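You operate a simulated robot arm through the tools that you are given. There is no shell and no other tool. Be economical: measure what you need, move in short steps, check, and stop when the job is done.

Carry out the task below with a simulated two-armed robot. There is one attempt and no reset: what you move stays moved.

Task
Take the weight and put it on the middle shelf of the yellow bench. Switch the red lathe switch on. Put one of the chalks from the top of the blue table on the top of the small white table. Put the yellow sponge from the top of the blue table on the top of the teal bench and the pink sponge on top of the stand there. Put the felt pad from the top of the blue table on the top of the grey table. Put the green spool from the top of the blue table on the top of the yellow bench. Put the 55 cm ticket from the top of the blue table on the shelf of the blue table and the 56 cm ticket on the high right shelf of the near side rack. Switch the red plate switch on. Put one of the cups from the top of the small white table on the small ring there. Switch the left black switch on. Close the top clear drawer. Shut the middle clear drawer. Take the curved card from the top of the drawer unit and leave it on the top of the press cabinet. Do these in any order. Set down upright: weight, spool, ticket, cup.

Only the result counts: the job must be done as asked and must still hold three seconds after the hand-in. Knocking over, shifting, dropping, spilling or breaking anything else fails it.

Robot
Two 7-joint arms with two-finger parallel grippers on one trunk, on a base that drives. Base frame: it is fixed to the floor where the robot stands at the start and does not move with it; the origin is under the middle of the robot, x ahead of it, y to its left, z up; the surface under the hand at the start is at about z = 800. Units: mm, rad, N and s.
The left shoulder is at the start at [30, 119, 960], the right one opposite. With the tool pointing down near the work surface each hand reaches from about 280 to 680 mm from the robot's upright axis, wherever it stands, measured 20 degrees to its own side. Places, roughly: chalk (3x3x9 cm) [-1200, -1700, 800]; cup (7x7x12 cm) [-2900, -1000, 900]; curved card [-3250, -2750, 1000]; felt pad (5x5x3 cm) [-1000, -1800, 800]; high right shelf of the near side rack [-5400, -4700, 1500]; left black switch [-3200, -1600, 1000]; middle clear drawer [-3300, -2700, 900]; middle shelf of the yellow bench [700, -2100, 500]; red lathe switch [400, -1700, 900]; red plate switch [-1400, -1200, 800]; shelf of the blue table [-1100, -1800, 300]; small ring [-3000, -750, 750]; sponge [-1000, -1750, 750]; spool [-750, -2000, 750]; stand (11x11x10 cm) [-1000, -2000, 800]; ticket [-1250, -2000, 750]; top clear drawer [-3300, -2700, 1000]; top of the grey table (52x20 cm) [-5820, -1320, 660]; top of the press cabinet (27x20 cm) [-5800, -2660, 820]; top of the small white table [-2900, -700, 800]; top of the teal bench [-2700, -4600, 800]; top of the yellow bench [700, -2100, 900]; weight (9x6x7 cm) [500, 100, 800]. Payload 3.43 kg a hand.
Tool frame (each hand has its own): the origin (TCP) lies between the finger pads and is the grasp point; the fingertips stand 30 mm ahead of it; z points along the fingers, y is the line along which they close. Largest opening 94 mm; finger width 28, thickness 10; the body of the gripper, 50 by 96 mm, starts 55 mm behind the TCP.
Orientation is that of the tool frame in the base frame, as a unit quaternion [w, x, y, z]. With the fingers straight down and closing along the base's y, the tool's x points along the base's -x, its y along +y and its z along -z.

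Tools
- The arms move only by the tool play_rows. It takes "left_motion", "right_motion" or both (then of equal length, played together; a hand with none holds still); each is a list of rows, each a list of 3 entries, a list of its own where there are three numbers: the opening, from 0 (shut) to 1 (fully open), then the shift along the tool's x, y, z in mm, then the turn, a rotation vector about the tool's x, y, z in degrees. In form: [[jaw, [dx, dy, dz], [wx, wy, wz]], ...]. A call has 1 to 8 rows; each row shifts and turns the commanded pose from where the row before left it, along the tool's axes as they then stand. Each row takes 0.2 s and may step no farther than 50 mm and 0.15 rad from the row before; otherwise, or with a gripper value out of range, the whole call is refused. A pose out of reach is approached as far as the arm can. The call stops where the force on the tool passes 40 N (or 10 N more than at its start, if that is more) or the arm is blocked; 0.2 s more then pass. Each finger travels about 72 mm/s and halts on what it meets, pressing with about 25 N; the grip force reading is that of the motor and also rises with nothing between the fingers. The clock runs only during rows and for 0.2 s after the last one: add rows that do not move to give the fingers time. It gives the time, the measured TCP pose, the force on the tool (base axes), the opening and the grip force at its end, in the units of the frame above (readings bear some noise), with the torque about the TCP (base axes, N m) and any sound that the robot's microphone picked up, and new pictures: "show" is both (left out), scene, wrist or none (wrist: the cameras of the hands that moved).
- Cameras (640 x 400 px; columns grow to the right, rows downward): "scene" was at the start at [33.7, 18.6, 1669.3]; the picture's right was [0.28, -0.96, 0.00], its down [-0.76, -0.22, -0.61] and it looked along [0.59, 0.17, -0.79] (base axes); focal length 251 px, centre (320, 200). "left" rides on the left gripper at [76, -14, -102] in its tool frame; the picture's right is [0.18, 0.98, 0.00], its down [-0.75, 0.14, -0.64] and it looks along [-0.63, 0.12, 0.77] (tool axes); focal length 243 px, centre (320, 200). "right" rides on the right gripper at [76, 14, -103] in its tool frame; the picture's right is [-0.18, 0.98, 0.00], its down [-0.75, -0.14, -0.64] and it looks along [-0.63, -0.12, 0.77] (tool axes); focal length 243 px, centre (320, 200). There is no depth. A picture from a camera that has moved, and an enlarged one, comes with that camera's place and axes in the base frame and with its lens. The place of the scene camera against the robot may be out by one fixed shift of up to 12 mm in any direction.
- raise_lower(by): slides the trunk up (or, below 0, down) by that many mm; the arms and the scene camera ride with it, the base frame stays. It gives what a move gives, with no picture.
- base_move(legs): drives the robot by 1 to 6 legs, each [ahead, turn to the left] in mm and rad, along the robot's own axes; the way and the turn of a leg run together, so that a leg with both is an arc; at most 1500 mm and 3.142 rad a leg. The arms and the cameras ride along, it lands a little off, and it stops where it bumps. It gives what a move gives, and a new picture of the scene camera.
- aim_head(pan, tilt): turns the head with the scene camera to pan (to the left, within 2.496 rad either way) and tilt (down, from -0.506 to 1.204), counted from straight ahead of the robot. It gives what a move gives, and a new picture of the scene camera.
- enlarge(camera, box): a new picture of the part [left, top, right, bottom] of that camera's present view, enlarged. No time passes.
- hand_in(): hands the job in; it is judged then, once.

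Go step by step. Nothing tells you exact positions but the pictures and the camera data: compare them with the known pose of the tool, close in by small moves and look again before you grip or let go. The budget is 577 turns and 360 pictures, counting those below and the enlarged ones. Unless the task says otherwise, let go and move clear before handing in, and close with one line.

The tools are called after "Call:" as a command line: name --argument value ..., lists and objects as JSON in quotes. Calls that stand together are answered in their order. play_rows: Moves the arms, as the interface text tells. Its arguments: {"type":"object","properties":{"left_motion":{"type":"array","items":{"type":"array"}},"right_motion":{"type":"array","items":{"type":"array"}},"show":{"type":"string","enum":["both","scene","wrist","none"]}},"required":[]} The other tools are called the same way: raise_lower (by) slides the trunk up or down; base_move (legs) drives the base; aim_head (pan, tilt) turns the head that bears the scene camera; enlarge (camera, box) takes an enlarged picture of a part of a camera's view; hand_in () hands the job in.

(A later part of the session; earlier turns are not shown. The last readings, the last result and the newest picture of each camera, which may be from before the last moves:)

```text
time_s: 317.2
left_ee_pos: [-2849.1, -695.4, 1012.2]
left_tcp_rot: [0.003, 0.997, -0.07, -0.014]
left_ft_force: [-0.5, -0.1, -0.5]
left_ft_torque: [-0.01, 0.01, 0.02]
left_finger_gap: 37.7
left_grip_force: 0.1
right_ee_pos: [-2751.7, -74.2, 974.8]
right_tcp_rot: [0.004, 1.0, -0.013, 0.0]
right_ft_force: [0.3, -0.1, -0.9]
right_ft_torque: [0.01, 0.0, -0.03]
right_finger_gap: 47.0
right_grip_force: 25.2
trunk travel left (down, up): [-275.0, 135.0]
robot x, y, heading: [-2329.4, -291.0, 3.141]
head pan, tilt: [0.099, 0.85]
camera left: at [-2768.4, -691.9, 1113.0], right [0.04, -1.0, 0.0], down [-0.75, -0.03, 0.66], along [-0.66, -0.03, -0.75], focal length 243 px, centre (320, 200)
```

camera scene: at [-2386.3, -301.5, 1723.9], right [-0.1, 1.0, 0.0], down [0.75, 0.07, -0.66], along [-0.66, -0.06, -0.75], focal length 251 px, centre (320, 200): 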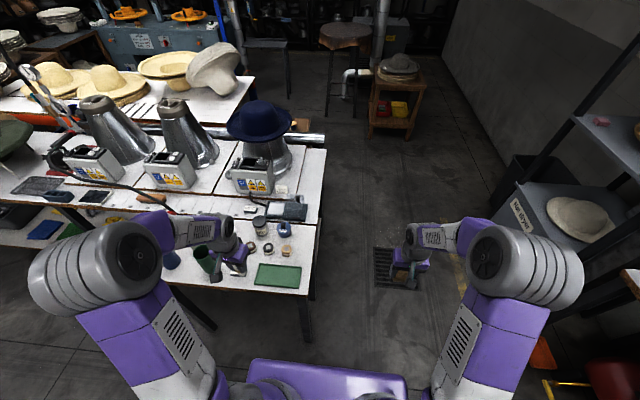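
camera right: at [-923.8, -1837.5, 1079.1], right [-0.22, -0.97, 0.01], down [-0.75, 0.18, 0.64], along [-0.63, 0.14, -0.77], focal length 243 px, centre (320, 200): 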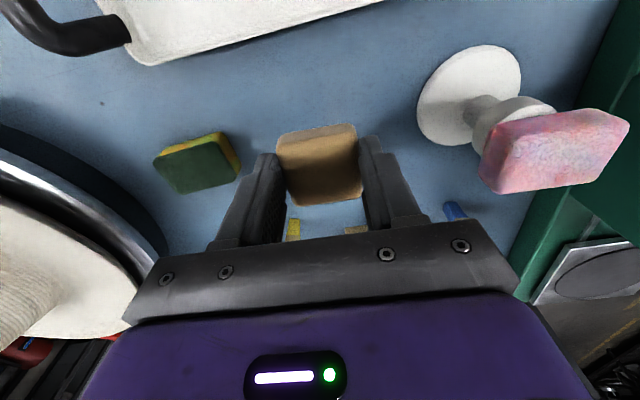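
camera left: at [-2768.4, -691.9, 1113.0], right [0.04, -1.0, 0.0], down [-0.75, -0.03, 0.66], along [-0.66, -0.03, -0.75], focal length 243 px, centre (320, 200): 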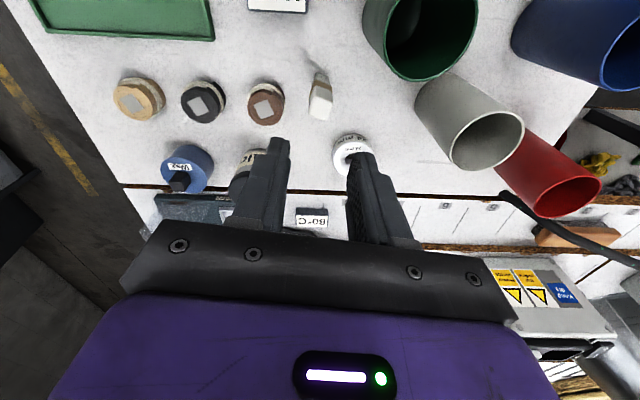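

Chalk stands on the white table. I'll retract and shift the base south so the left hand can reach both the green cup and the ring.

Call:
play_rows --left_motion '[[0.6, [40, 0, -10], [0, 0, 0]], [0.8, [40, -20, -10], [0, 0, 0]], [1, [40, -20, 0], [0, 0, 0]], [1, [40, -20, 0], [0, 0, -8]]]' --show "none"

Call:
base_move --legs '[[0, 1.571], [270, 0], [0, -1.571]]'

Call:
enlarge --camera "scene" --box '[160, 160, 400, 310]'

```text
time_s: 318.2
left_ee_pos: [-2680.6, -659.4, 1026.3]
left_tcp_rot: [0.002, 1.0, 0.0, -0.015]
left_ft_force: [0.4, 0.2, 0.4]
left_ft_torque: [-0.01, 0.01, 0.01]
left_finger_gap: 94.2
left_grip_force: 0.1
right_ee_pos: [-2751.3, -74.6, 974.2]
right_tcp_rot: [0.004, 1.0, -0.013, 0.0]
right_ft_force: [-0.7, 0.0, 0.4]
right_ft_torque: [-0.02, 0.05, 0.0]
right_finger_gap: 46.5
right_grip_force: 24.7
trunk travel left (down, up): [-275.0, 135.0]
robot x, y, heading: [-2330.7, -292.2, 3.143]
head pan, tilt: [0.099, 0.85]
```

```text
time_s: 327.8
left_ee_pos: [-2693.3, -924.8, 1027.3]
left_tcp_rot: [0.001, 1.0, -0.011, -0.015]
left_ft_force: [0.1, -0.8, 0.7]
left_ft_torque: [0.03, 0.02, 0.02]
left_finger_gap: 94.0
left_grip_force: 0.1
right_ee_pos: [-2752.4, -340.1, 973.7]
right_tcp_rot: [0.004, 1.0, -0.024, 0.0]
right_ft_force: [-0.5, -0.9, -0.4]
right_ft_torque: [0.0, -0.01, -0.02]
right_finger_gap: 47.0
right_grip_force: 25.0
trunk travel left (down, up): [-275.0, 135.0]
robot x, y, heading: [-2333.8, -561.1, 3.119]
head pan, tilt: [0.099, 0.85]
camera scene: at [-2390.3, -574.3, 1723.8], right [-0.08, 1.0, 0.0], down [0.75, 0.06, -0.66], along [-0.66, -0.05, -0.75], focal length 251 px, centre (320, 200)
```

scene: 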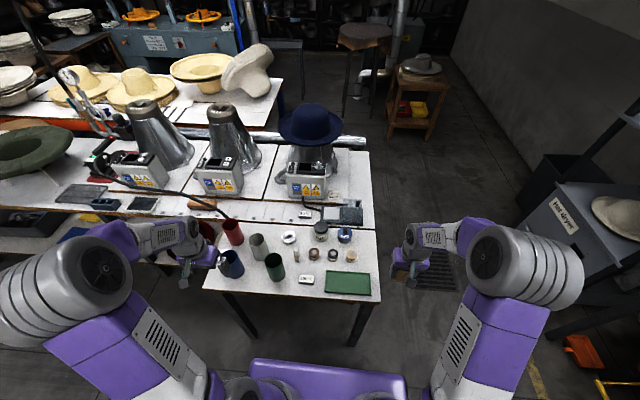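

```text
2.67 times, centred on (280, 235) of scene
camera zoom: at [-2390.3, -574.3, 1723.8], right [-0.08, 1.0, 0.0], down [0.75, 0.06, -0.66], along [-0.66, -0.05, -0.75], focal length 669 px, centre (427, 107)
```

zoom: 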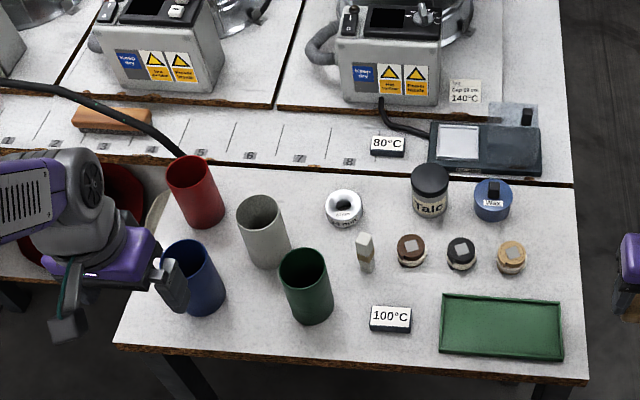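

Call:
play_rows --left_motion '[[1, [-20, -34, 0], [0, 0, 0]], [1, [-20, -34, 0], [0, 0, 0]], [1, [-20, -34, 0], [0, 0, 0]], [1, [-20, -34, 0], [0, 0, 0]], [1, [-20, -32, 0], [0, 0, 0]]]' --show "wrist"

```text
time_s: 329.0
left_ee_pos: [-2790.1, -753.4, 1028.0]
left_tcp_rot: [0.002, 1.0, -0.01, -0.014]
left_ft_force: [0.7, 1.0, -0.1]
left_ft_torque: [-0.05, -0.04, 0.04]
left_finger_gap: 94.1
left_grip_force: 0.1
right_ee_pos: [-2751.3, -338.6, 974.3]
right_tcp_rot: [0.004, 1.0, -0.024, 0.0]
right_ft_force: [0.3, 0.8, -0.1]
right_ft_torque: [-0.01, -0.03, 0.0]
right_finger_gap: 46.9
right_grip_force: 24.3
trunk travel left (down, up): [-275.0, 135.0]
robot x, y, heading: [-2335.9, -568.5, 3.119]
head pan, tilt: [0.099, 0.85]
camera left: at [-2710.7, -740.1, 1129.3], right [0.16, -0.99, 0.0], down [-0.74, -0.12, 0.66], along [-0.66, -0.11, -0.75], focal length 243 px, centre (320, 200)
```

left: 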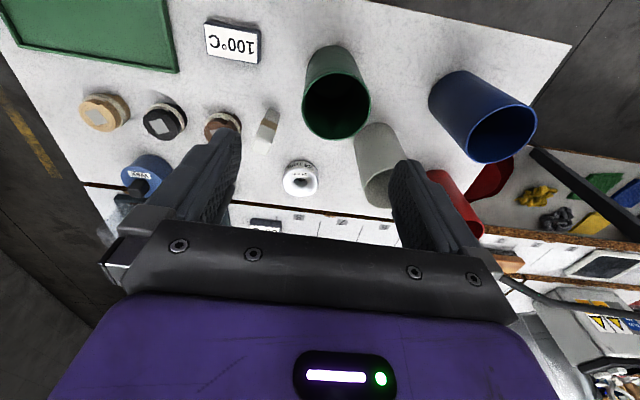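

Call:
play_rows --left_motion '[[1, [3, 13, 20], [0, 0, 0]], [1, [0, 0, 30], [0, 0, 0]], [1, [0, 0, 18], [0, 0, 0]]]' --show "wrist"

```text
time_s: 329.8
left_ee_pos: [-2788.0, -769.3, 960.8]
left_tcp_rot: [0.0, 1.0, -0.011, -0.014]
left_ft_force: [-0.7, 0.3, -0.4]
left_ft_torque: [-0.04, 0.01, -0.02]
left_finger_gap: 94.2
left_grip_force: 0.1
right_ee_pos: [-2751.9, -339.1, 974.6]
right_tcp_rot: [0.005, 1.0, -0.024, 0.0]
right_ft_force: [-0.1, 0.7, -0.2]
right_ft_torque: [-0.03, 0.0, 0.01]
right_finger_gap: 46.6
right_grip_force: 25.3
trunk travel left (down, up): [-275.0, 135.0]
robot x, y, heading: [-2331.4, -563.9, 3.118]
head pan, tilt: [0.099, 0.85]
camera left: at [-2709.3, -754.8, 1060.9], right [0.16, -0.99, 0.0], down [-0.74, -0.12, 0.66], along [-0.66, -0.11, -0.75], focal length 243 px, centre (320, 200)
```

left: 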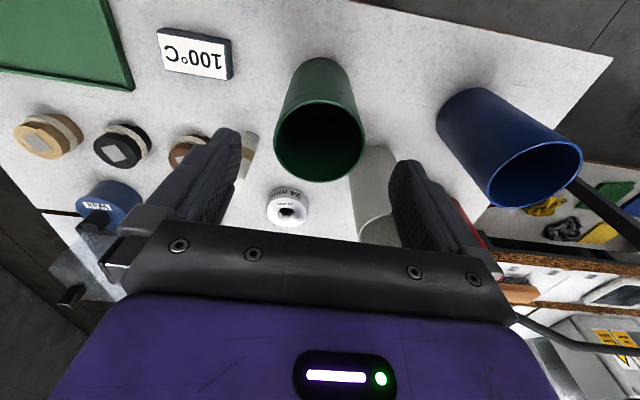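

Call:
play_rows --left_motion '[[1, [-3, 0, 30], [0, 0, 0]], [1, [0, 0, 30], [0, 0, 0]], [1, [0, 0, 18], [0, 0, 0]]]' --show "wrist"

```text
time_s: 330.6
left_ee_pos: [-2794.0, -769.1, 882.9]
left_tcp_rot: [0.001, 1.0, -0.011, -0.015]
left_ft_force: [0.3, 0.0, -0.4]
left_ft_torque: [0.03, 0.02, -0.02]
left_finger_gap: 93.7
left_grip_force: 0.0
right_ee_pos: [-2750.9, -339.5, 974.3]
right_tcp_rot: [0.004, 1.0, -0.024, 0.0]
right_ft_force: [0.3, -0.7, -0.1]
right_ft_torque: [0.01, 0.0, -0.01]
right_finger_gap: 46.8
right_grip_force: 24.7
trunk travel left (down, up): [-275.0, 135.0]
robot x, y, heading: [-2334.6, -565.9, 3.118]
head pan, tilt: [0.099, 0.85]
camera left: at [-2715.0, -754.7, 983.4], right [0.16, -0.99, 0.0], down [-0.74, -0.12, 0.66], along [-0.66, -0.11, -0.75], focal length 243 px, centre (320, 200)
```

left: 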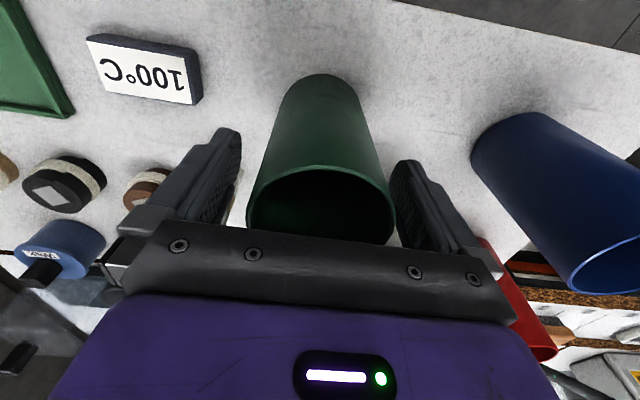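

Call:
play_rows --left_motion '[[0.6, [0, 0, 0], [0, 0, 0]], [0.5, [0, 0, 0], [0, 0, 0]], [0.4, [0, 0, 0], [0, 0, 0]], [0.4, [0, 0, 0], [0, 0, 0]], [0.4, [0, 0, -10], [0, 0, 0]], [0.4, [0, 0, -30], [0, 0, 0]], [0.4, [0, 0, -30], [0, 0, 0]]]' --show "wrist"

Call:
enlarge --camera "scene" --box '[200, 200, 380, 310]'

```text
time_s: 332.2
left_ee_pos: [-2792.3, -766.3, 953.3]
left_tcp_rot: [0.0, 1.0, -0.012, -0.015]
left_ft_force: [0.4, 0.7, -1.1]
left_ft_torque: [0.01, 0.02, 0.01]
left_finger_gap: 61.7
left_grip_force: 24.9
right_ee_pos: [-2751.0, -340.2, 973.7]
right_tcp_rot: [0.004, 1.0, -0.024, 0.0]
right_ft_force: [-0.2, 0.5, -0.3]
right_ft_torque: [-0.04, -0.02, -0.04]
right_finger_gap: 46.7
right_grip_force: 24.5
trunk travel left (down, up): [-275.0, 135.0]
robot x, y, heading: [-2334.0, -566.0, 3.123]
head pan, tilt: [0.099, 0.85]
camera left: at [-2711.8, -753.6, 1053.7], right [0.16, -0.99, 0.0], down [-0.74, -0.12, 0.66], along [-0.66, -0.1, -0.75], focal length 243 px, centre (320, 200)
```

left: 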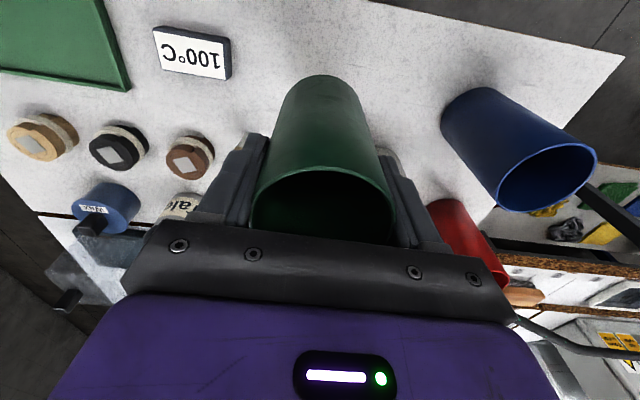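

```text
3.56 times, centred on (290, 255) of scene
camera zoom: at [-2389.7, -574.3, 1723.8], right [-0.08, 1.0, 0.0], down [0.75, 0.06, -0.66], along [-0.66, -0.05, -0.75], focal length 892 px, centre (427, 4)
```

zoom: 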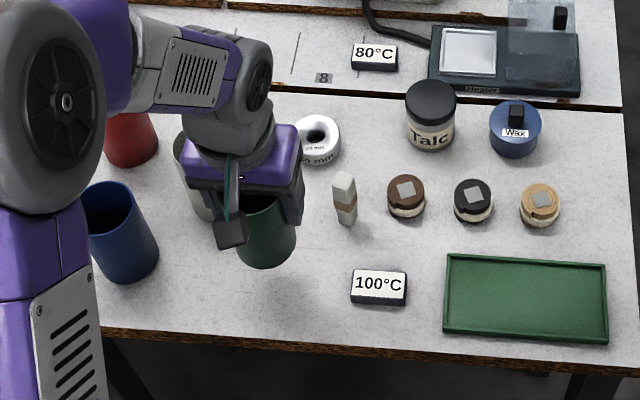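

Cup held (62 mm). Raising clear of neighbours, then moving over the ring near (−2945, −748).

Call:
play_rows --left_motion '[[0.4, [0, 0, -45], [0, 0, 0]], [0.4, [0, 0, -45], [0, 0, 0]], [0.4, [-38, -5, 0], [0, 0, 0]], [0.4, [-38, -5, 0], [0, 0, 0]], [0.4, [-38, -5, 0], [0, 0, 0]], [0.4, [-36, -5, 0], [0, 0, 0]]]' --show "wrist"

Call:
enlarge --camera "scene" --box '[200, 180, 380, 300]'

```text
time_s: 333.6
left_ee_pos: [-2939.7, -742.9, 1046.0]
left_tcp_rot: [0.001, 1.0, -0.012, -0.013]
left_ft_force: [-0.5, -0.3, -1.1]
left_ft_torque: [0.02, -0.01, -0.03]
left_finger_gap: 61.5
left_grip_force: 25.2
right_ee_pos: [-2752.8, -339.7, 973.2]
right_tcp_rot: [0.005, 1.0, -0.024, 0.001]
right_ft_force: [-0.4, -0.3, 0.1]
right_ft_torque: [0.01, -0.01, 0.02]
right_finger_gap: 46.7
right_grip_force: 24.9
trunk travel left (down, up): [-275.0, 135.0]
robot x, y, heading: [-2334.2, -562.5, 3.123]
head pan, tilt: [0.099, 0.85]
camera left: at [-2859.9, -730.4, 1146.5], right [0.16, -0.99, 0.0], down [-0.74, -0.12, 0.66], along [-0.65, -0.1, -0.75], focal length 243 px, centre (320, 200)
```

left: 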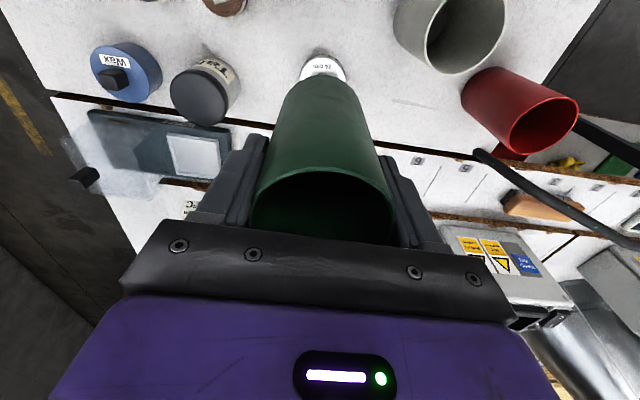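

```text
3.33 times, centred on (290, 240) of scene
camera zoom: at [-2391.6, -574.2, 1723.7], right [-0.08, 1.0, 0.0], down [0.75, 0.06, -0.66], along [-0.66, -0.05, -0.75], focal length 836 px, centre (420, 67)
```

zoom: 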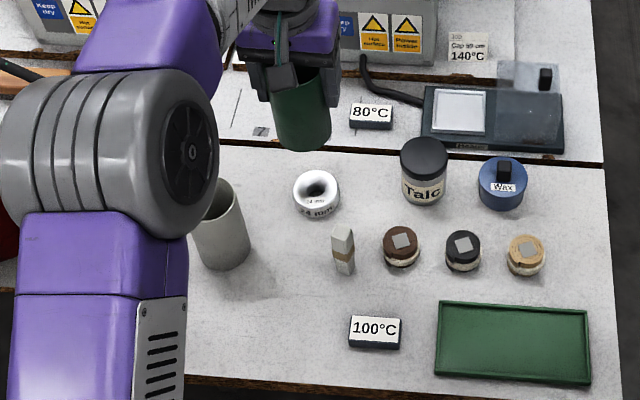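

Call:
play_rows --left_motion '[[0.4, [-3, 2.6, 30], [0, 0, 0]], [0.4, [0, 0, 35], [0, 0, 0]], [0.4, [0, 0, 35], [0, 0, 0]], [0.4, [0, 0, 15], [0, 0, 0]]]' --show "wrist"

Call:
enlarge --camera "scene" --box '[230, 190, 350, 270]'

```text
time_s: 334.6
left_ee_pos: [-2944.7, -746.8, 931.7]
left_tcp_rot: [0.0, 1.0, -0.011, -0.014]
left_ft_force: [-0.5, 0.3, -1.3]
left_ft_torque: [0.0, 0.0, 0.04]
left_finger_gap: 61.9
left_grip_force: 25.3
right_ee_pos: [-2752.6, -339.4, 975.4]
right_tcp_rot: [0.004, 1.0, -0.025, 0.0]
right_ft_force: [0.4, -0.6, 0.1]
right_ft_torque: [0.03, 0.02, 0.0]
right_finger_gap: 46.8
right_grip_force: 24.7
trunk travel left (down, up): [-275.0, 135.0]
robot x, y, heading: [-2334.1, -561.0, 3.119]
head pan, tilt: [0.099, 0.85]
camera left: at [-2865.4, -733.9, 1032.0], right [0.16, -0.99, 0.0], down [-0.74, -0.12, 0.66], along [-0.66, -0.11, -0.75], focal length 243 px, centre (320, 200)
```

left: 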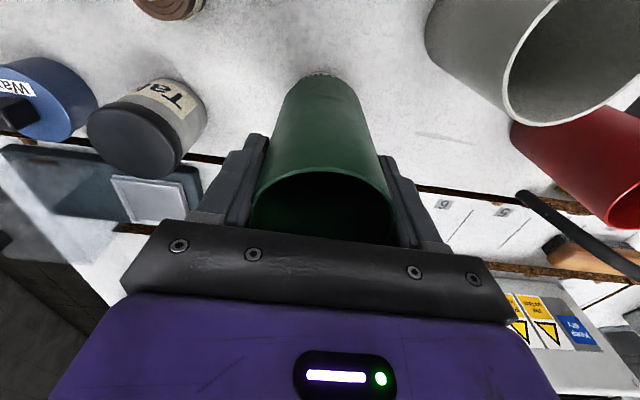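

```text
5.00 times, centred on (290, 230) of scene
camera zoom: at [-2390.3, -574.4, 1723.8], right [-0.08, 1.0, 0.0], down [0.75, 0.06, -0.66], along [-0.66, -0.05, -0.75], focal length 1254 px, centre (470, 50)
```

zoom: 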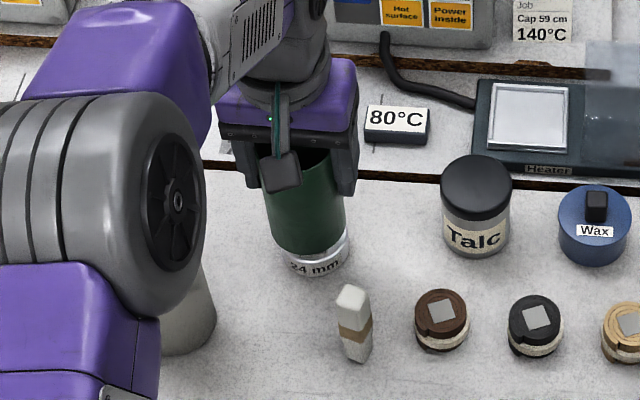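

Call:
play_rows --left_motion '[[0.4, [0, 0, 8], [0, 0, 0]], [0.4, [0, 0, 6], [0, 0, 0]]]' --show "none"

Call:
play_rows --left_motion '[[0.4, [0, 0, 3], [0, 0, 0]], [0.4, [0, 0, 3], [0, 0, 0]]]' --show "none"

Call:
enlarge --camera "scene" --box '[260, 210, 330, 260]'

Call:
enlarge --camera "left" --box '[260, 50, 380, 130]'

```text
time_s: 335.2
left_ee_pos: [-2946.7, -748.0, 918.3]
left_tcp_rot: [0.0, 1.0, -0.011, -0.015]
left_ft_force: [0.3, 0.4, -0.4]
left_ft_torque: [0.01, 0.0, -0.01]
left_finger_gap: 61.7
left_grip_force: 24.7
right_ee_pos: [-2751.9, -339.2, 974.4]
right_tcp_rot: [0.004, 1.0, -0.025, 0.0]
right_ft_force: [-0.9, -0.1, 0.3]
right_ft_torque: [-0.02, 0.01, 0.01]
right_finger_gap: 47.0
right_grip_force: 25.1
trunk travel left (down, up): [-275.0, 135.0]
robot x, y, heading: [-2334.9, -563.4, 3.124]
head pan, tilt: [0.099, 0.85]
```

```text
time_s: 335.8
left_ee_pos: [-2945.9, -747.9, 912.7]
left_tcp_rot: [0.001, 1.0, -0.011, -0.014]
left_ft_force: [0.4, -0.7, -1.1]
left_ft_torque: [0.04, -0.01, 0.02]
left_finger_gap: 61.5
left_grip_force: 25.2
right_ee_pos: [-2751.0, -339.0, 975.1]
right_tcp_rot: [0.004, 1.0, -0.025, 0.0]
right_ft_force: [0.7, -1.0, 0.3]
right_ft_torque: [0.0, -0.05, 0.01]
right_finger_gap: 46.7
right_grip_force: 25.0
trunk travel left (down, up): [-275.0, 135.0]
robot x, y, heading: [-2332.5, -567.2, 3.121]
head pan, tilt: [0.099, 0.85]
```

```text
8.00 times, centred on (295, 235) of scene
camera zoom: at [-2390.4, -574.4, 1723.8], right [-0.08, 1.0, 0.0], down [0.75, 0.06, -0.66], along [-0.66, -0.05, -0.75], focal length 2007 px, centre (520, -80)
```

zoom: 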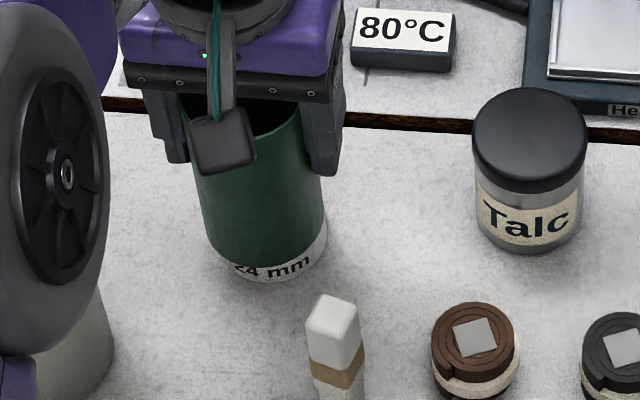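

```text
5.00 times, centred on (320, 90) of left
camera zoom: at [-2865.9, -734.3, 1012.7], right [0.16, -0.99, 0.0], down [-0.74, -0.12, 0.66], along [-0.66, -0.11, -0.75], focal length 1213 px, centre (320, 750)
```

zoom: 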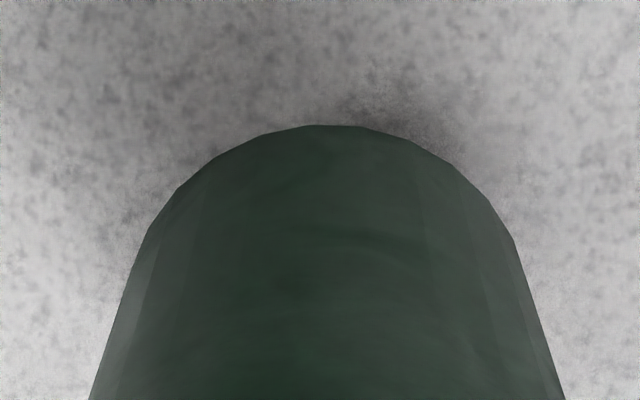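

Comparing views, the ring is ~8 mm farther than the cup's axis. Shifting −8 mm in x and lowering.

Call:
play_rows --left_motion '[[0.4, [-8, 0, 0], [0, 0, 0]], [0.4, [0, 0, 2], [0, 0, 0]]]' --show "none"

Call:
enlarge --camera "scene" --box '[260, 210, 330, 260]'

Call:
enlarge --camera "left" --box '[260, 50, 380, 130]'

```text
time_s: 336.4
left_ee_pos: [-2954.1, -746.6, 909.9]
left_tcp_rot: [0.0, 1.0, -0.011, -0.015]
left_ft_force: [-0.3, 0.5, -1.4]
left_ft_torque: [0.0, -0.01, 0.01]
left_finger_gap: 61.5
left_grip_force: 25.2
right_ee_pos: [-2751.1, -340.1, 975.1]
right_tcp_rot: [0.004, 1.0, -0.025, 0.0]
right_ft_force: [-0.1, 0.2, 0.0]
right_ft_torque: [0.0, 0.0, -0.01]
right_finger_gap: 46.9
right_grip_force: 24.8
trunk travel left (down, up): [-275.0, 135.0]
robot x, y, heading: [-2333.6, -563.5, 3.116]
head pan, tilt: [0.099, 0.85]
```

```text
8.00 times, centred on (295, 235) of scene
camera zoom: at [-2390.1, -574.5, 1723.8], right [-0.08, 1.0, 0.0], down [0.75, 0.06, -0.66], along [-0.66, -0.05, -0.75], focal length 2007 px, centre (520, -80)
```

zoom: 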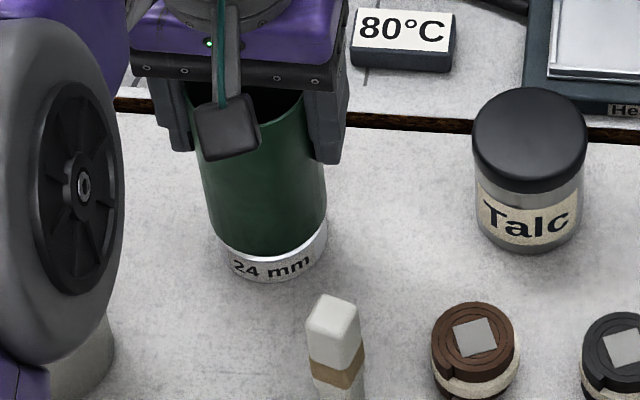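

```text
5.00 times, centred on (320, 90) of left
camera zoom: at [-2874.0, -733.9, 1011.1], right [0.16, -0.99, 0.0], down [-0.74, -0.12, 0.66], along [-0.66, -0.1, -0.75], focal length 1213 px, centre (320, 750)
```

zoom: 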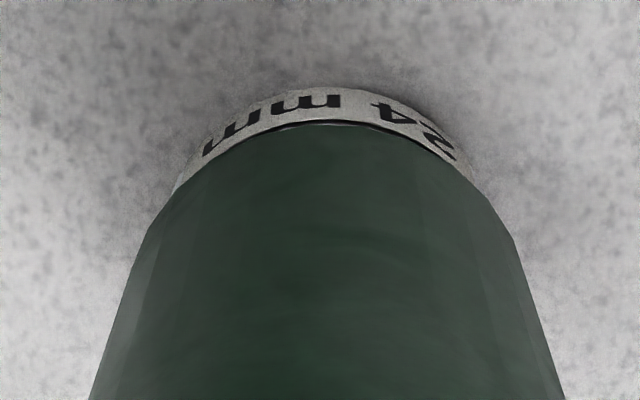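

Well aligned now. Lowering until contact.

Call:
play_rows --left_motion '[[0.4, [0, 0, 2], [0, 0, 0]], [0.4, [0, 0, 2], [0, 0, 0]]]' --show "none"

Call:
play_rows --left_motion '[[0.4, [0, 0, 2], [0, 0, 0]], [0.4, [0, 0, 2], [0, 0, 0]]]' --show "none"

Call:
play_rows --left_motion '[[0.4, [0, 0, 2], [0, 0, 0]]]' --show "none"

Call:
enlarge --camera "left" --box '[260, 50, 380, 130]'

```text
time_s: 337.0
left_ee_pos: [-2954.0, -747.2, 905.6]
left_tcp_rot: [0.0, 1.0, -0.011, -0.014]
left_ft_force: [1.0, -0.4, 0.1]
left_ft_torque: [0.07, -0.04, 0.02]
left_finger_gap: 61.6
left_grip_force: 24.7
right_ee_pos: [-2750.9, -340.2, 973.8]
right_tcp_rot: [0.005, 1.0, -0.024, 0.0]
right_ft_force: [-0.4, 1.0, -0.4]
right_ft_torque: [-0.05, 0.04, 0.01]
right_finger_gap: 46.9
right_grip_force: 24.4
trunk travel left (down, up): [-275.0, 135.0]
robot x, y, heading: [-2337.6, -564.7, 3.116]
head pan, tilt: [0.099, 0.85]
```

```text
time_s: 337.6
left_ee_pos: [-2954.8, -745.7, 907.3]
left_tcp_rot: [0.001, 1.0, -0.011, -0.018]
left_ft_force: [2.3, -1.0, 19.2]
left_ft_torque: [-0.09, -0.33, 0.01]
left_finger_gap: 61.7
left_grip_force: 24.8
right_ee_pos: [-2750.2, -339.8, 975.1]
right_tcp_rot: [0.004, 1.0, -0.023, 0.0]
right_ft_force: [0.9, 0.5, -1.1]
right_ft_torque: [0.0, 0.02, -0.02]
right_finger_gap: 46.7
right_grip_force: 25.2
trunk travel left (down, up): [-275.0, 135.0]
robot x, y, heading: [-2336.5, -562.2, 3.118]
head pan, tilt: [0.099, 0.85]
```

```text
time_s: 338.0
left_ee_pos: [-2954.4, -746.4, 902.4]
left_tcp_rot: [0.0, 1.0, -0.012, -0.017]
left_ft_force: [-0.1, -0.3, 17.4]
left_ft_torque: [-0.11, 0.03, -0.02]
left_finger_gap: 61.5
left_grip_force: 24.8
right_ee_pos: [-2750.0, -339.1, 974.1]
right_tcp_rot: [0.004, 1.0, -0.024, 0.0]
right_ft_force: [0.5, 0.8, -0.2]
right_ft_torque: [0.01, -0.03, 0.0]
right_finger_gap: 46.7
right_grip_force: 24.8
trunk travel left (down, up): [-275.0, 135.0]
robot x, y, heading: [-2330.5, -567.5, 3.121]
head pan, tilt: [0.099, 0.85]
```

```text
5.00 times, centred on (320, 90) of left
camera zoom: at [-2873.9, -733.5, 1002.7], right [0.16, -0.99, 0.0], down [-0.73, -0.12, 0.67], along [-0.66, -0.11, -0.75], focal length 1213 px, centre (320, 750)
```

zoom: 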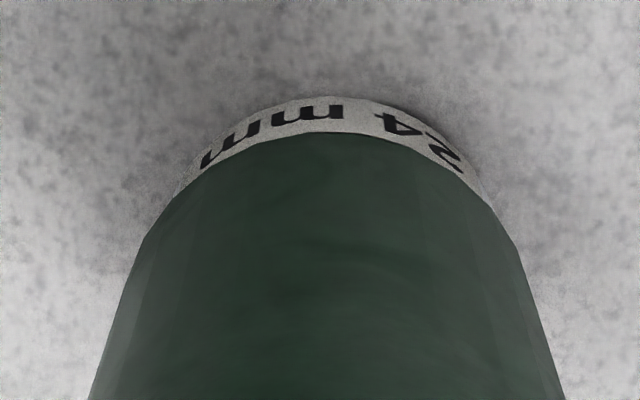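

Cup sits on the ring. Easing off and releasing.

Call:
play_rows --left_motion '[[0.4, [0, 0, -2], [0, 0, 0]], [0.72, [0, 0, 0], [0, 0, 0]], [0.8, [0, 0, 0], [0, 0, 0]], [0.85, [0, 0, 0], [0, 0, 0]], [0.85, [0, 0, -20], [0, 0, 0]], [0.85, [0, 0, -40], [0, 0, 0]], [0.85, [0, 0, -45], [0, 0, 0]], [0.85, [0, 0, -30], [0, 0, 0]]]' --show "wrist"

Call:
enlarge --camera "scene" --box '[240, 190, 350, 270]'

```text
time_s: 339.8
left_ee_pos: [-2949.3, -746.1, 1039.4]
left_tcp_rot: [0.0, 1.0, -0.012, -0.015]
left_ft_force: [-0.3, -1.2, -0.1]
left_ft_torque: [0.01, 0.03, 0.01]
left_finger_gap: 79.8
left_grip_force: 0.0
right_ee_pos: [-2751.9, -339.6, 974.4]
right_tcp_rot: [0.005, 1.0, -0.025, -0.001]
right_ft_force: [-0.6, 0.1, -0.6]
right_ft_torque: [0.0, 0.0, 0.04]
right_finger_gap: 47.0
right_grip_force: 24.5
trunk travel left (down, up): [-275.0, 135.0]
robot x, y, heading: [-2335.1, -568.4, 3.12]
head pan, tilt: [0.099, 0.85]
camera left: at [-2870.0, -732.3, 1139.1], right [0.16, -0.99, 0.0], down [-0.74, -0.12, 0.66], along [-0.66, -0.1, -0.75], focal length 243 px, centre (320, 200)
```

left: 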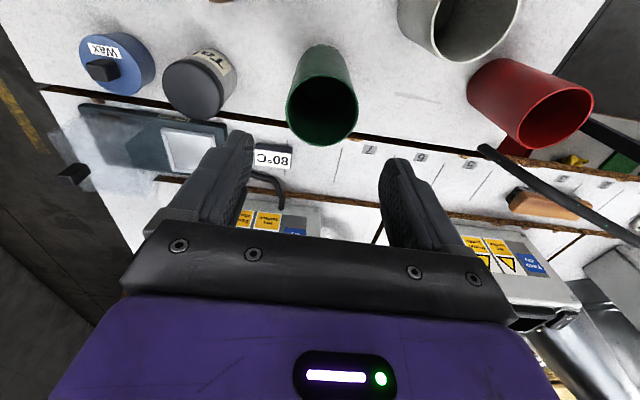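

```text
5.00 times, centred on (295, 230) of scene
camera zoom: at [-2389.9, -574.3, 1723.8], right [-0.08, 1.0, 0.0], down [0.75, 0.06, -0.66], along [-0.66, -0.05, -0.75], focal length 1254 px, centre (445, 50)
```

zoom: 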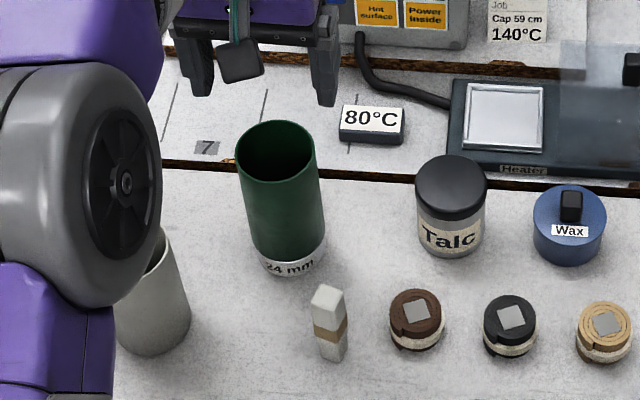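

Cup is upright on the ring. Next, the left black switch: I'll retract and drive south along the white bench to look at it.

Call:
play_rows --left_motion '[[0.8, [45, 0, 0], [0, 0, 0]], [0.6, [45, 0, 0], [0, 0, 0]], [0.4, [45, 0, 0], [0, 0, 0]], [0.2, [45, 0, 0], [0, 0, 0]], [0, [30, 0, 0], [0, 0, 0]]]' --show "none"

Call:
base_move --legs '[[-80, 0], [0, 1.571], [930, 0], [0, -1.571]]'

Call:
aim_head --pan 0.0 --tilt 0.6

Call:
enlarge --camera "scene" --box '[220, 110, 460, 260]'

```text
time_s: 341.0
left_ee_pos: [-2741.2, -752.1, 1032.6]
left_tcp_rot: [0.001, 1.0, -0.011, -0.016]
left_ft_force: [0.5, -0.8, -0.1]
left_ft_torque: [-0.03, -0.02, -0.01]
left_finger_gap: 0.3
left_grip_force: 25.2
right_ee_pos: [-2750.7, -339.7, 974.8]
right_tcp_rot: [0.004, 1.0, -0.024, 0.0]
right_ft_force: [0.2, 0.1, -1.0]
right_ft_torque: [-0.01, 0.0, 0.0]
right_finger_gap: 46.9
right_grip_force: 25.2
trunk travel left (down, up): [-275.0, 135.0]
robot x, y, heading: [-2331.7, -563.8, 3.119]
head pan, tilt: [0.099, 0.85]
```

```text
time_s: 354.1
left_ee_pos: [-2705.5, -1669.3, 1031.3]
left_tcp_rot: [0.001, 1.0, -0.023, -0.015]
left_ft_force: [1.1, -0.7, 0.2]
left_ft_torque: [0.02, 0.03, -0.02]
left_finger_gap: 0.1
left_grip_force: 25.1
right_ee_pos: [-2708.2, -1256.0, 974.3]
right_tcp_rot: [0.004, 0.999, -0.036, 0.0]
right_ft_force: [0.2, 0.3, 0.8]
right_ft_torque: [0.01, -0.03, -0.03]
right_finger_gap: 46.9
right_grip_force: 24.3
trunk travel left (down, up): [-275.0, 135.0]
robot x, y, heading: [-2297.2, -1491.6, 3.099]
head pan, tilt: [0.099, 0.85]
camera scene: at [-2350.9, -1500.1, 1723.8], right [-0.05, 1.0, 0.0], down [0.75, 0.04, -0.66], along [-0.66, -0.04, -0.75], focal length 251 px, centre (320, 200)
```

scene: 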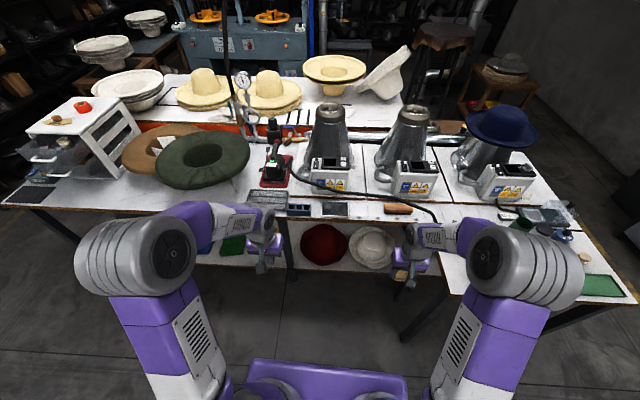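

```text
time_s: 354.9
left_ee_pos: [-2705.8, -1670.6, 1033.1]
left_tcp_rot: [0.0, 1.0, -0.023, -0.015]
left_ft_force: [-0.2, 0.3, -0.8]
left_ft_torque: [0.03, -0.02, 0.02]
left_finger_gap: 0.0
left_grip_force: 24.8
right_ee_pos: [-2707.0, -1257.6, 973.8]
right_tcp_rot: [0.005, 0.999, -0.034, 0.0]
right_ft_force: [0.1, -0.2, 1.0]
right_ft_torque: [0.0, -0.04, 0.02]
right_finger_gap: 46.8
right_grip_force: 24.6
trunk travel left (down, up): [-275.0, 135.0]
robot x, y, heading: [-2294.4, -1491.4, 3.096]
head pan, tilt: [0.0, 0.6]
camera scene: at [-2361.2, -1492.1, 1744.6], right [0.05, 1.0, 0.0], down [0.56, -0.03, -0.82], along [-0.82, 0.04, -0.57], focal length 251 px, centre (320, 200)
```

scene: 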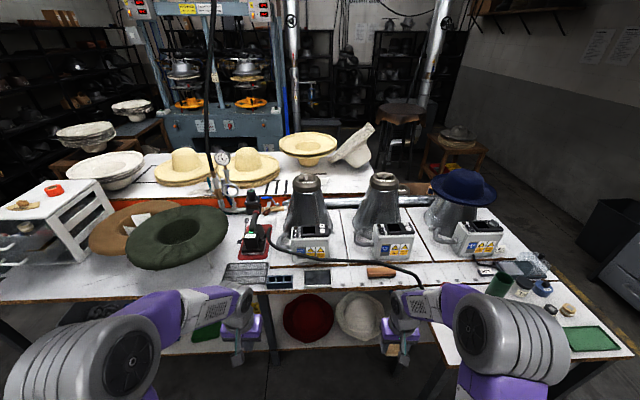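

```text
2.67 times, centred on (340, 185) of scene
camera zoom: at [-2361.2, -1492.1, 1744.6], right [0.05, 1.0, 0.0], down [0.56, -0.03, -0.82], along [-0.82, 0.04, -0.57], focal length 669 px, centre (267, 240)
```

zoom: 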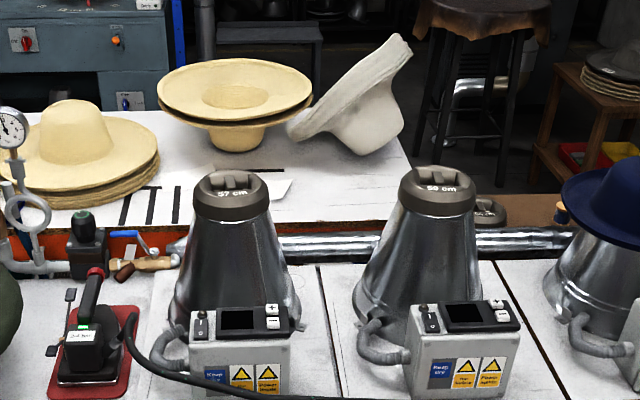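

Call:
enlarge --camera "scene" --box '[280, 205, 340, 265]'

```text
6.67 times, centred on (310, 235) of scene
camera zoom: at [-2361.2, -1492.1, 1744.6], right [0.05, 1.0, 0.0], down [0.56, -0.03, -0.82], along [-0.82, 0.04, -0.57], focal length 1672 px, centre (387, -33)
```

zoom: 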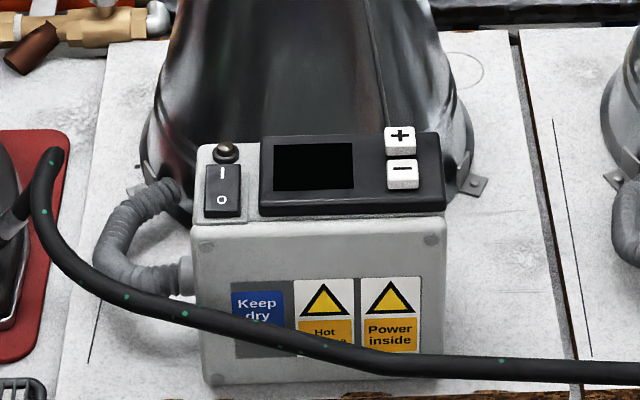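

The target is the black rocker (I far / O near) on the left box, ~(−3200, −1563, ~980). It's deep, so I'll drive in close and tilt the left tool forward for reach.

Call:
base_move --legs '[[0, 0.045], [165, 0]]'

Call:
play_rows --left_motion '[[0, [0, -20, -20], [0, -8, 0]], [0, [0, -20, -20], [0, -8, 0]], [0, [0, -20, -20], [0, -8, 0]], [0, [0, -20, 0], [0, -8, 0]], [0, [0, -10, 0], [0, -8, 0]]]'

```text
time_s: 356.7
left_ee_pos: [-2860.7, -1688.0, 1032.3]
left_tcp_rot: [0.0, 1.0, 0.0, -0.014]
left_ft_force: [0.1, 0.3, 0.3]
left_ft_torque: [-0.03, -0.01, 0.02]
left_finger_gap: 0.0
left_grip_force: 24.9
right_ee_pos: [-2881.2, -1276.2, 974.5]
right_tcp_rot: [0.004, 1.0, -0.013, 0.0]
right_ft_force: [-0.4, 0.1, 0.5]
right_ft_torque: [0.0, -0.02, -0.05]
right_finger_gap: 46.7
right_grip_force: 24.8
trunk travel left (down, up): [-275.0, 135.0]
robot x, y, heading: [-2456.4, -1490.6, 3.132]
head pan, tilt: [0.0, 0.6]
camera scene: at [-2526.0, -1494.7, 1744.7], right [0.0, 1.0, 0.0], down [0.57, 0.0, -0.82], along [-0.82, 0.0, -0.57], focal length 251 px, centre (320, 200)
```

scene: 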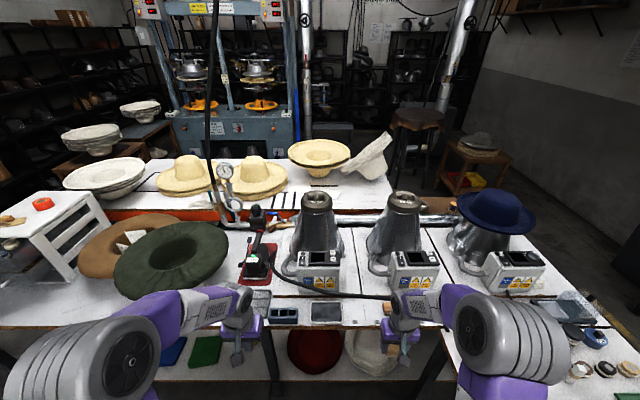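

```text
time_s: 357.9
left_ee_pos: [-2849.1, -1599.2, 1090.8]
left_tcp_rot: [0.001, 0.935, -0.001, -0.356]
left_ft_force: [-0.3, -0.2, 0.6]
left_ft_torque: [0.03, -0.03, -0.03]
left_finger_gap: 0.0
left_grip_force: 25.3
right_ee_pos: [-2880.6, -1275.5, 975.5]
right_tcp_rot: [0.005, 1.0, -0.012, 0.0]
right_ft_force: [0.9, -0.2, -0.1]
right_ft_torque: [0.02, -0.02, -0.04]
right_finger_gap: 47.0
right_grip_force: 24.6
trunk travel left (down, up): [-275.0, 135.0]
robot x, y, heading: [-2458.3, -1490.7, 3.144]
head pan, tilt: [0.0, 0.6]
camera scene: at [-2524.3, -1494.6, 1744.7], right [0.0, 1.0, 0.0], down [0.56, 0.0, -0.83], along [-0.83, 0.0, -0.56], focal length 251 px, centre (320, 200)
camera left: at [-2724.3, -1583.1, 1116.7], right [0.14, -0.98, -0.12], down [-0.14, -0.14, 0.98], along [-0.98, -0.12, -0.15], focal length 243 px, centre (320, 200)
```

scene: 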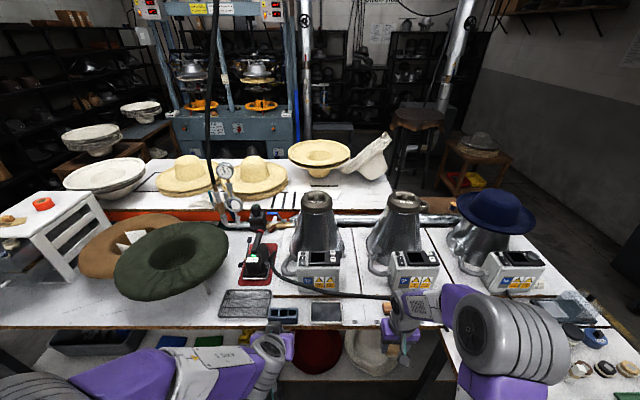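
left: 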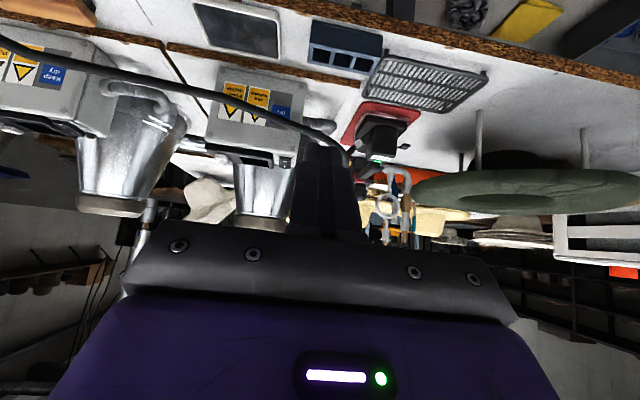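

Call:
enlarge --camera "left" --box '[190, 80, 370, 210]'

Call:
enlarge --camera "scene" --box '[230, 190, 370, 310]'

```text
3.08 times, centred on (280, 145) of left
camera zoom: at [-2724.3, -1583.1, 1116.7], right [0.14, -0.98, -0.12], down [-0.14, -0.14, 0.98], along [-0.98, -0.12, -0.15], focal length 746 px, centre (443, 369)
```

zoom: 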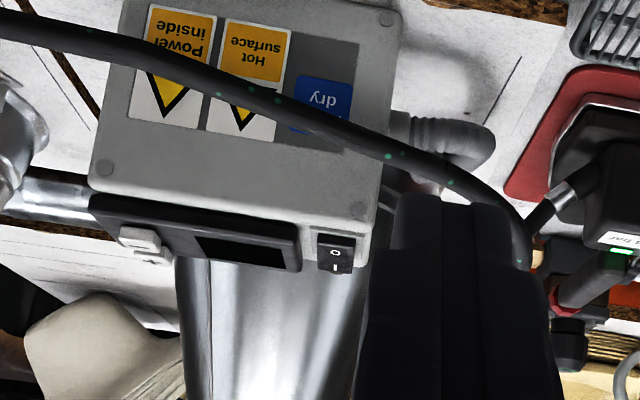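

```text
3.33 times, centred on (300, 250) of scene
camera zoom: at [-2524.3, -1494.6, 1744.7], right [0.0, 1.0, 0.0], down [0.56, 0.0, -0.83], along [-0.83, 0.0, -0.56], focal length 836 px, centre (387, 33)
```

zoom: 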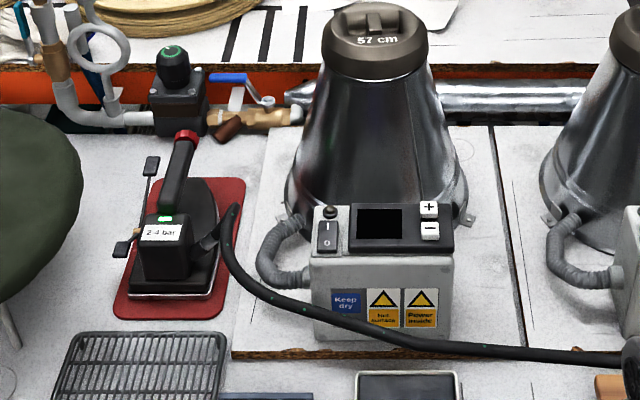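

From both views the "I" side is at about (−3220, −1564, 981). Advancing the tilted, closed left hand toward it, staying above the hose.

Call:
play_rows --left_motion '[[0, [-30, -5, 31], [0, 0, 0]], [0, [-30, -5, 31], [0, 0, 0]], [0, [-30, -5, 31], [0, 0, 0]], [0, [-30, -5, 31], [0, 0, 0]], [0, [-30, -5, 31], [0, 0, 0]], [0, [-30, -5, 31], [0, 0, 0]]]'

Call:
enlarge --camera "left" --box '[220, 80, 400, 210]'

```text
time_s: 359.3
left_ee_pos: [-3109.5, -1568.1, 1071.3]
left_tcp_rot: [0.0, 0.935, 0.0, -0.355]
left_ft_force: [0.0, 0.1, -0.6]
left_ft_torque: [-0.01, 0.02, 0.04]
left_finger_gap: 0.0
left_grip_force: 24.9
right_ee_pos: [-2880.8, -1275.6, 973.0]
right_tcp_rot: [0.005, 1.0, -0.013, 0.001]
right_ft_force: [0.7, -0.3, 0.1]
right_ft_torque: [0.0, -0.02, 0.03]
right_finger_gap: 46.9
right_grip_force: 25.1
trunk travel left (down, up): [-275.0, 135.0]
robot x, y, heading: [-2459.4, -1491.6, 3.142]
head pan, tilt: [0.0, 0.6]
camera scene: at [-2526.3, -1494.3, 1744.6], right [0.0, 1.0, 0.0], down [0.57, 0.0, -0.82], along [-0.82, 0.0, -0.57], focal length 251 px, centre (320, 200)
camera left: at [-2984.6, -1553.4, 1097.8], right [0.14, -0.98, -0.12], down [-0.14, -0.14, 0.98], along [-0.98, -0.12, -0.15], focal length 243 px, centre (320, 200)
```

scene: 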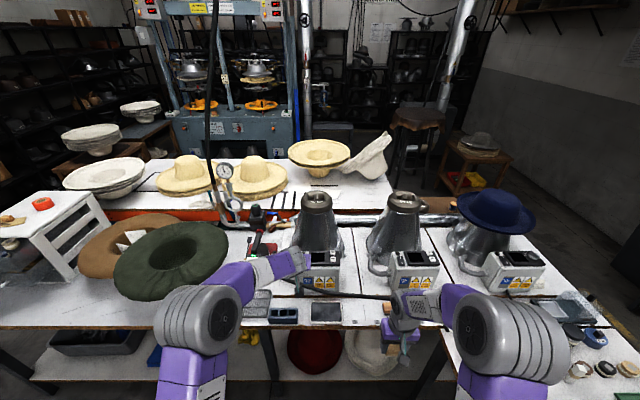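
left: 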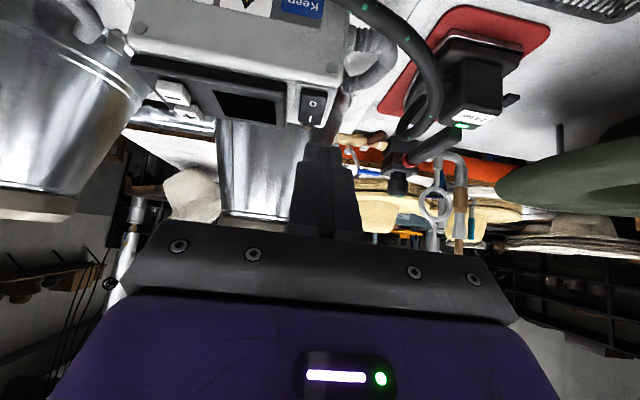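

```text
3.08 times, centred on (310, 145) of left
camera zoom: at [-2984.6, -1553.4, 1097.8], right [0.14, -0.98, -0.12], down [-0.14, -0.14, 0.98], along [-0.98, -0.12, -0.15], focal length 746 px, centre (351, 369)
```

zoom: 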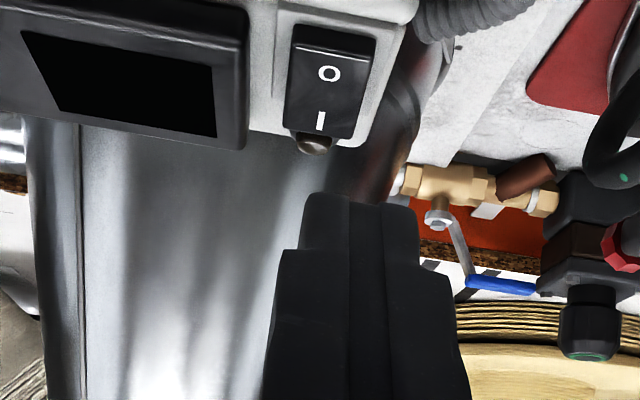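

Call:
play_rows --left_motion '[[0, [-16.5, -2.2, 31], [0, 0, 0]], [0, [-16.5, -2.2, 31], [0, 0, 0]], [0, [-16.5, -2.2, 30], [0, 0, 0]]]' --show "wrist"

Call:
enlarge --camera "scene" --box '[260, 220, 380, 310]'

```text
time_s: 360.1
left_ee_pos: [-3208.7, -1561.8, 1035.1]
left_tcp_rot: [0.001, 0.935, -0.001, -0.355]
left_ft_force: [-0.5, -0.5, -0.3]
left_ft_torque: [0.05, -0.03, 0.02]
left_finger_gap: 0.1
left_grip_force: 24.6
right_ee_pos: [-2881.1, -1275.2, 973.6]
right_tcp_rot: [0.005, 1.0, -0.013, 0.0]
right_ft_force: [-0.5, 1.0, -0.3]
right_ft_torque: [0.02, -0.03, -0.02]
right_finger_gap: 46.8
right_grip_force: 25.2
trunk travel left (down, up): [-275.0, 135.0]
robot x, y, heading: [-2461.9, -1490.7, 3.141]
head pan, tilt: [0.0, 0.6]
camera left: at [-3082.5, -1546.9, 1061.1], right [0.14, -0.98, -0.12], down [-0.14, -0.14, 0.98], along [-0.98, -0.12, -0.16], focal length 243 px, centre (320, 200)
```

left: 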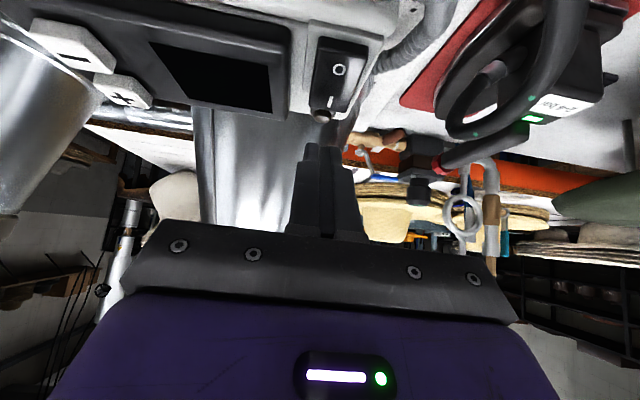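

```text
4.44 times, centred on (320, 265) of scene
camera zoom: at [-2526.6, -1494.3, 1744.6], right [0.0, 1.0, 0.0], down [0.57, 0.0, -0.82], along [-0.82, 0.0, -0.57], focal length 1115 px, centre (320, -89)
```

zoom: 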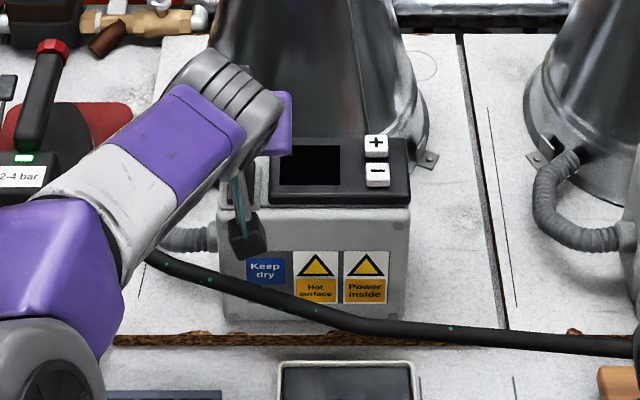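

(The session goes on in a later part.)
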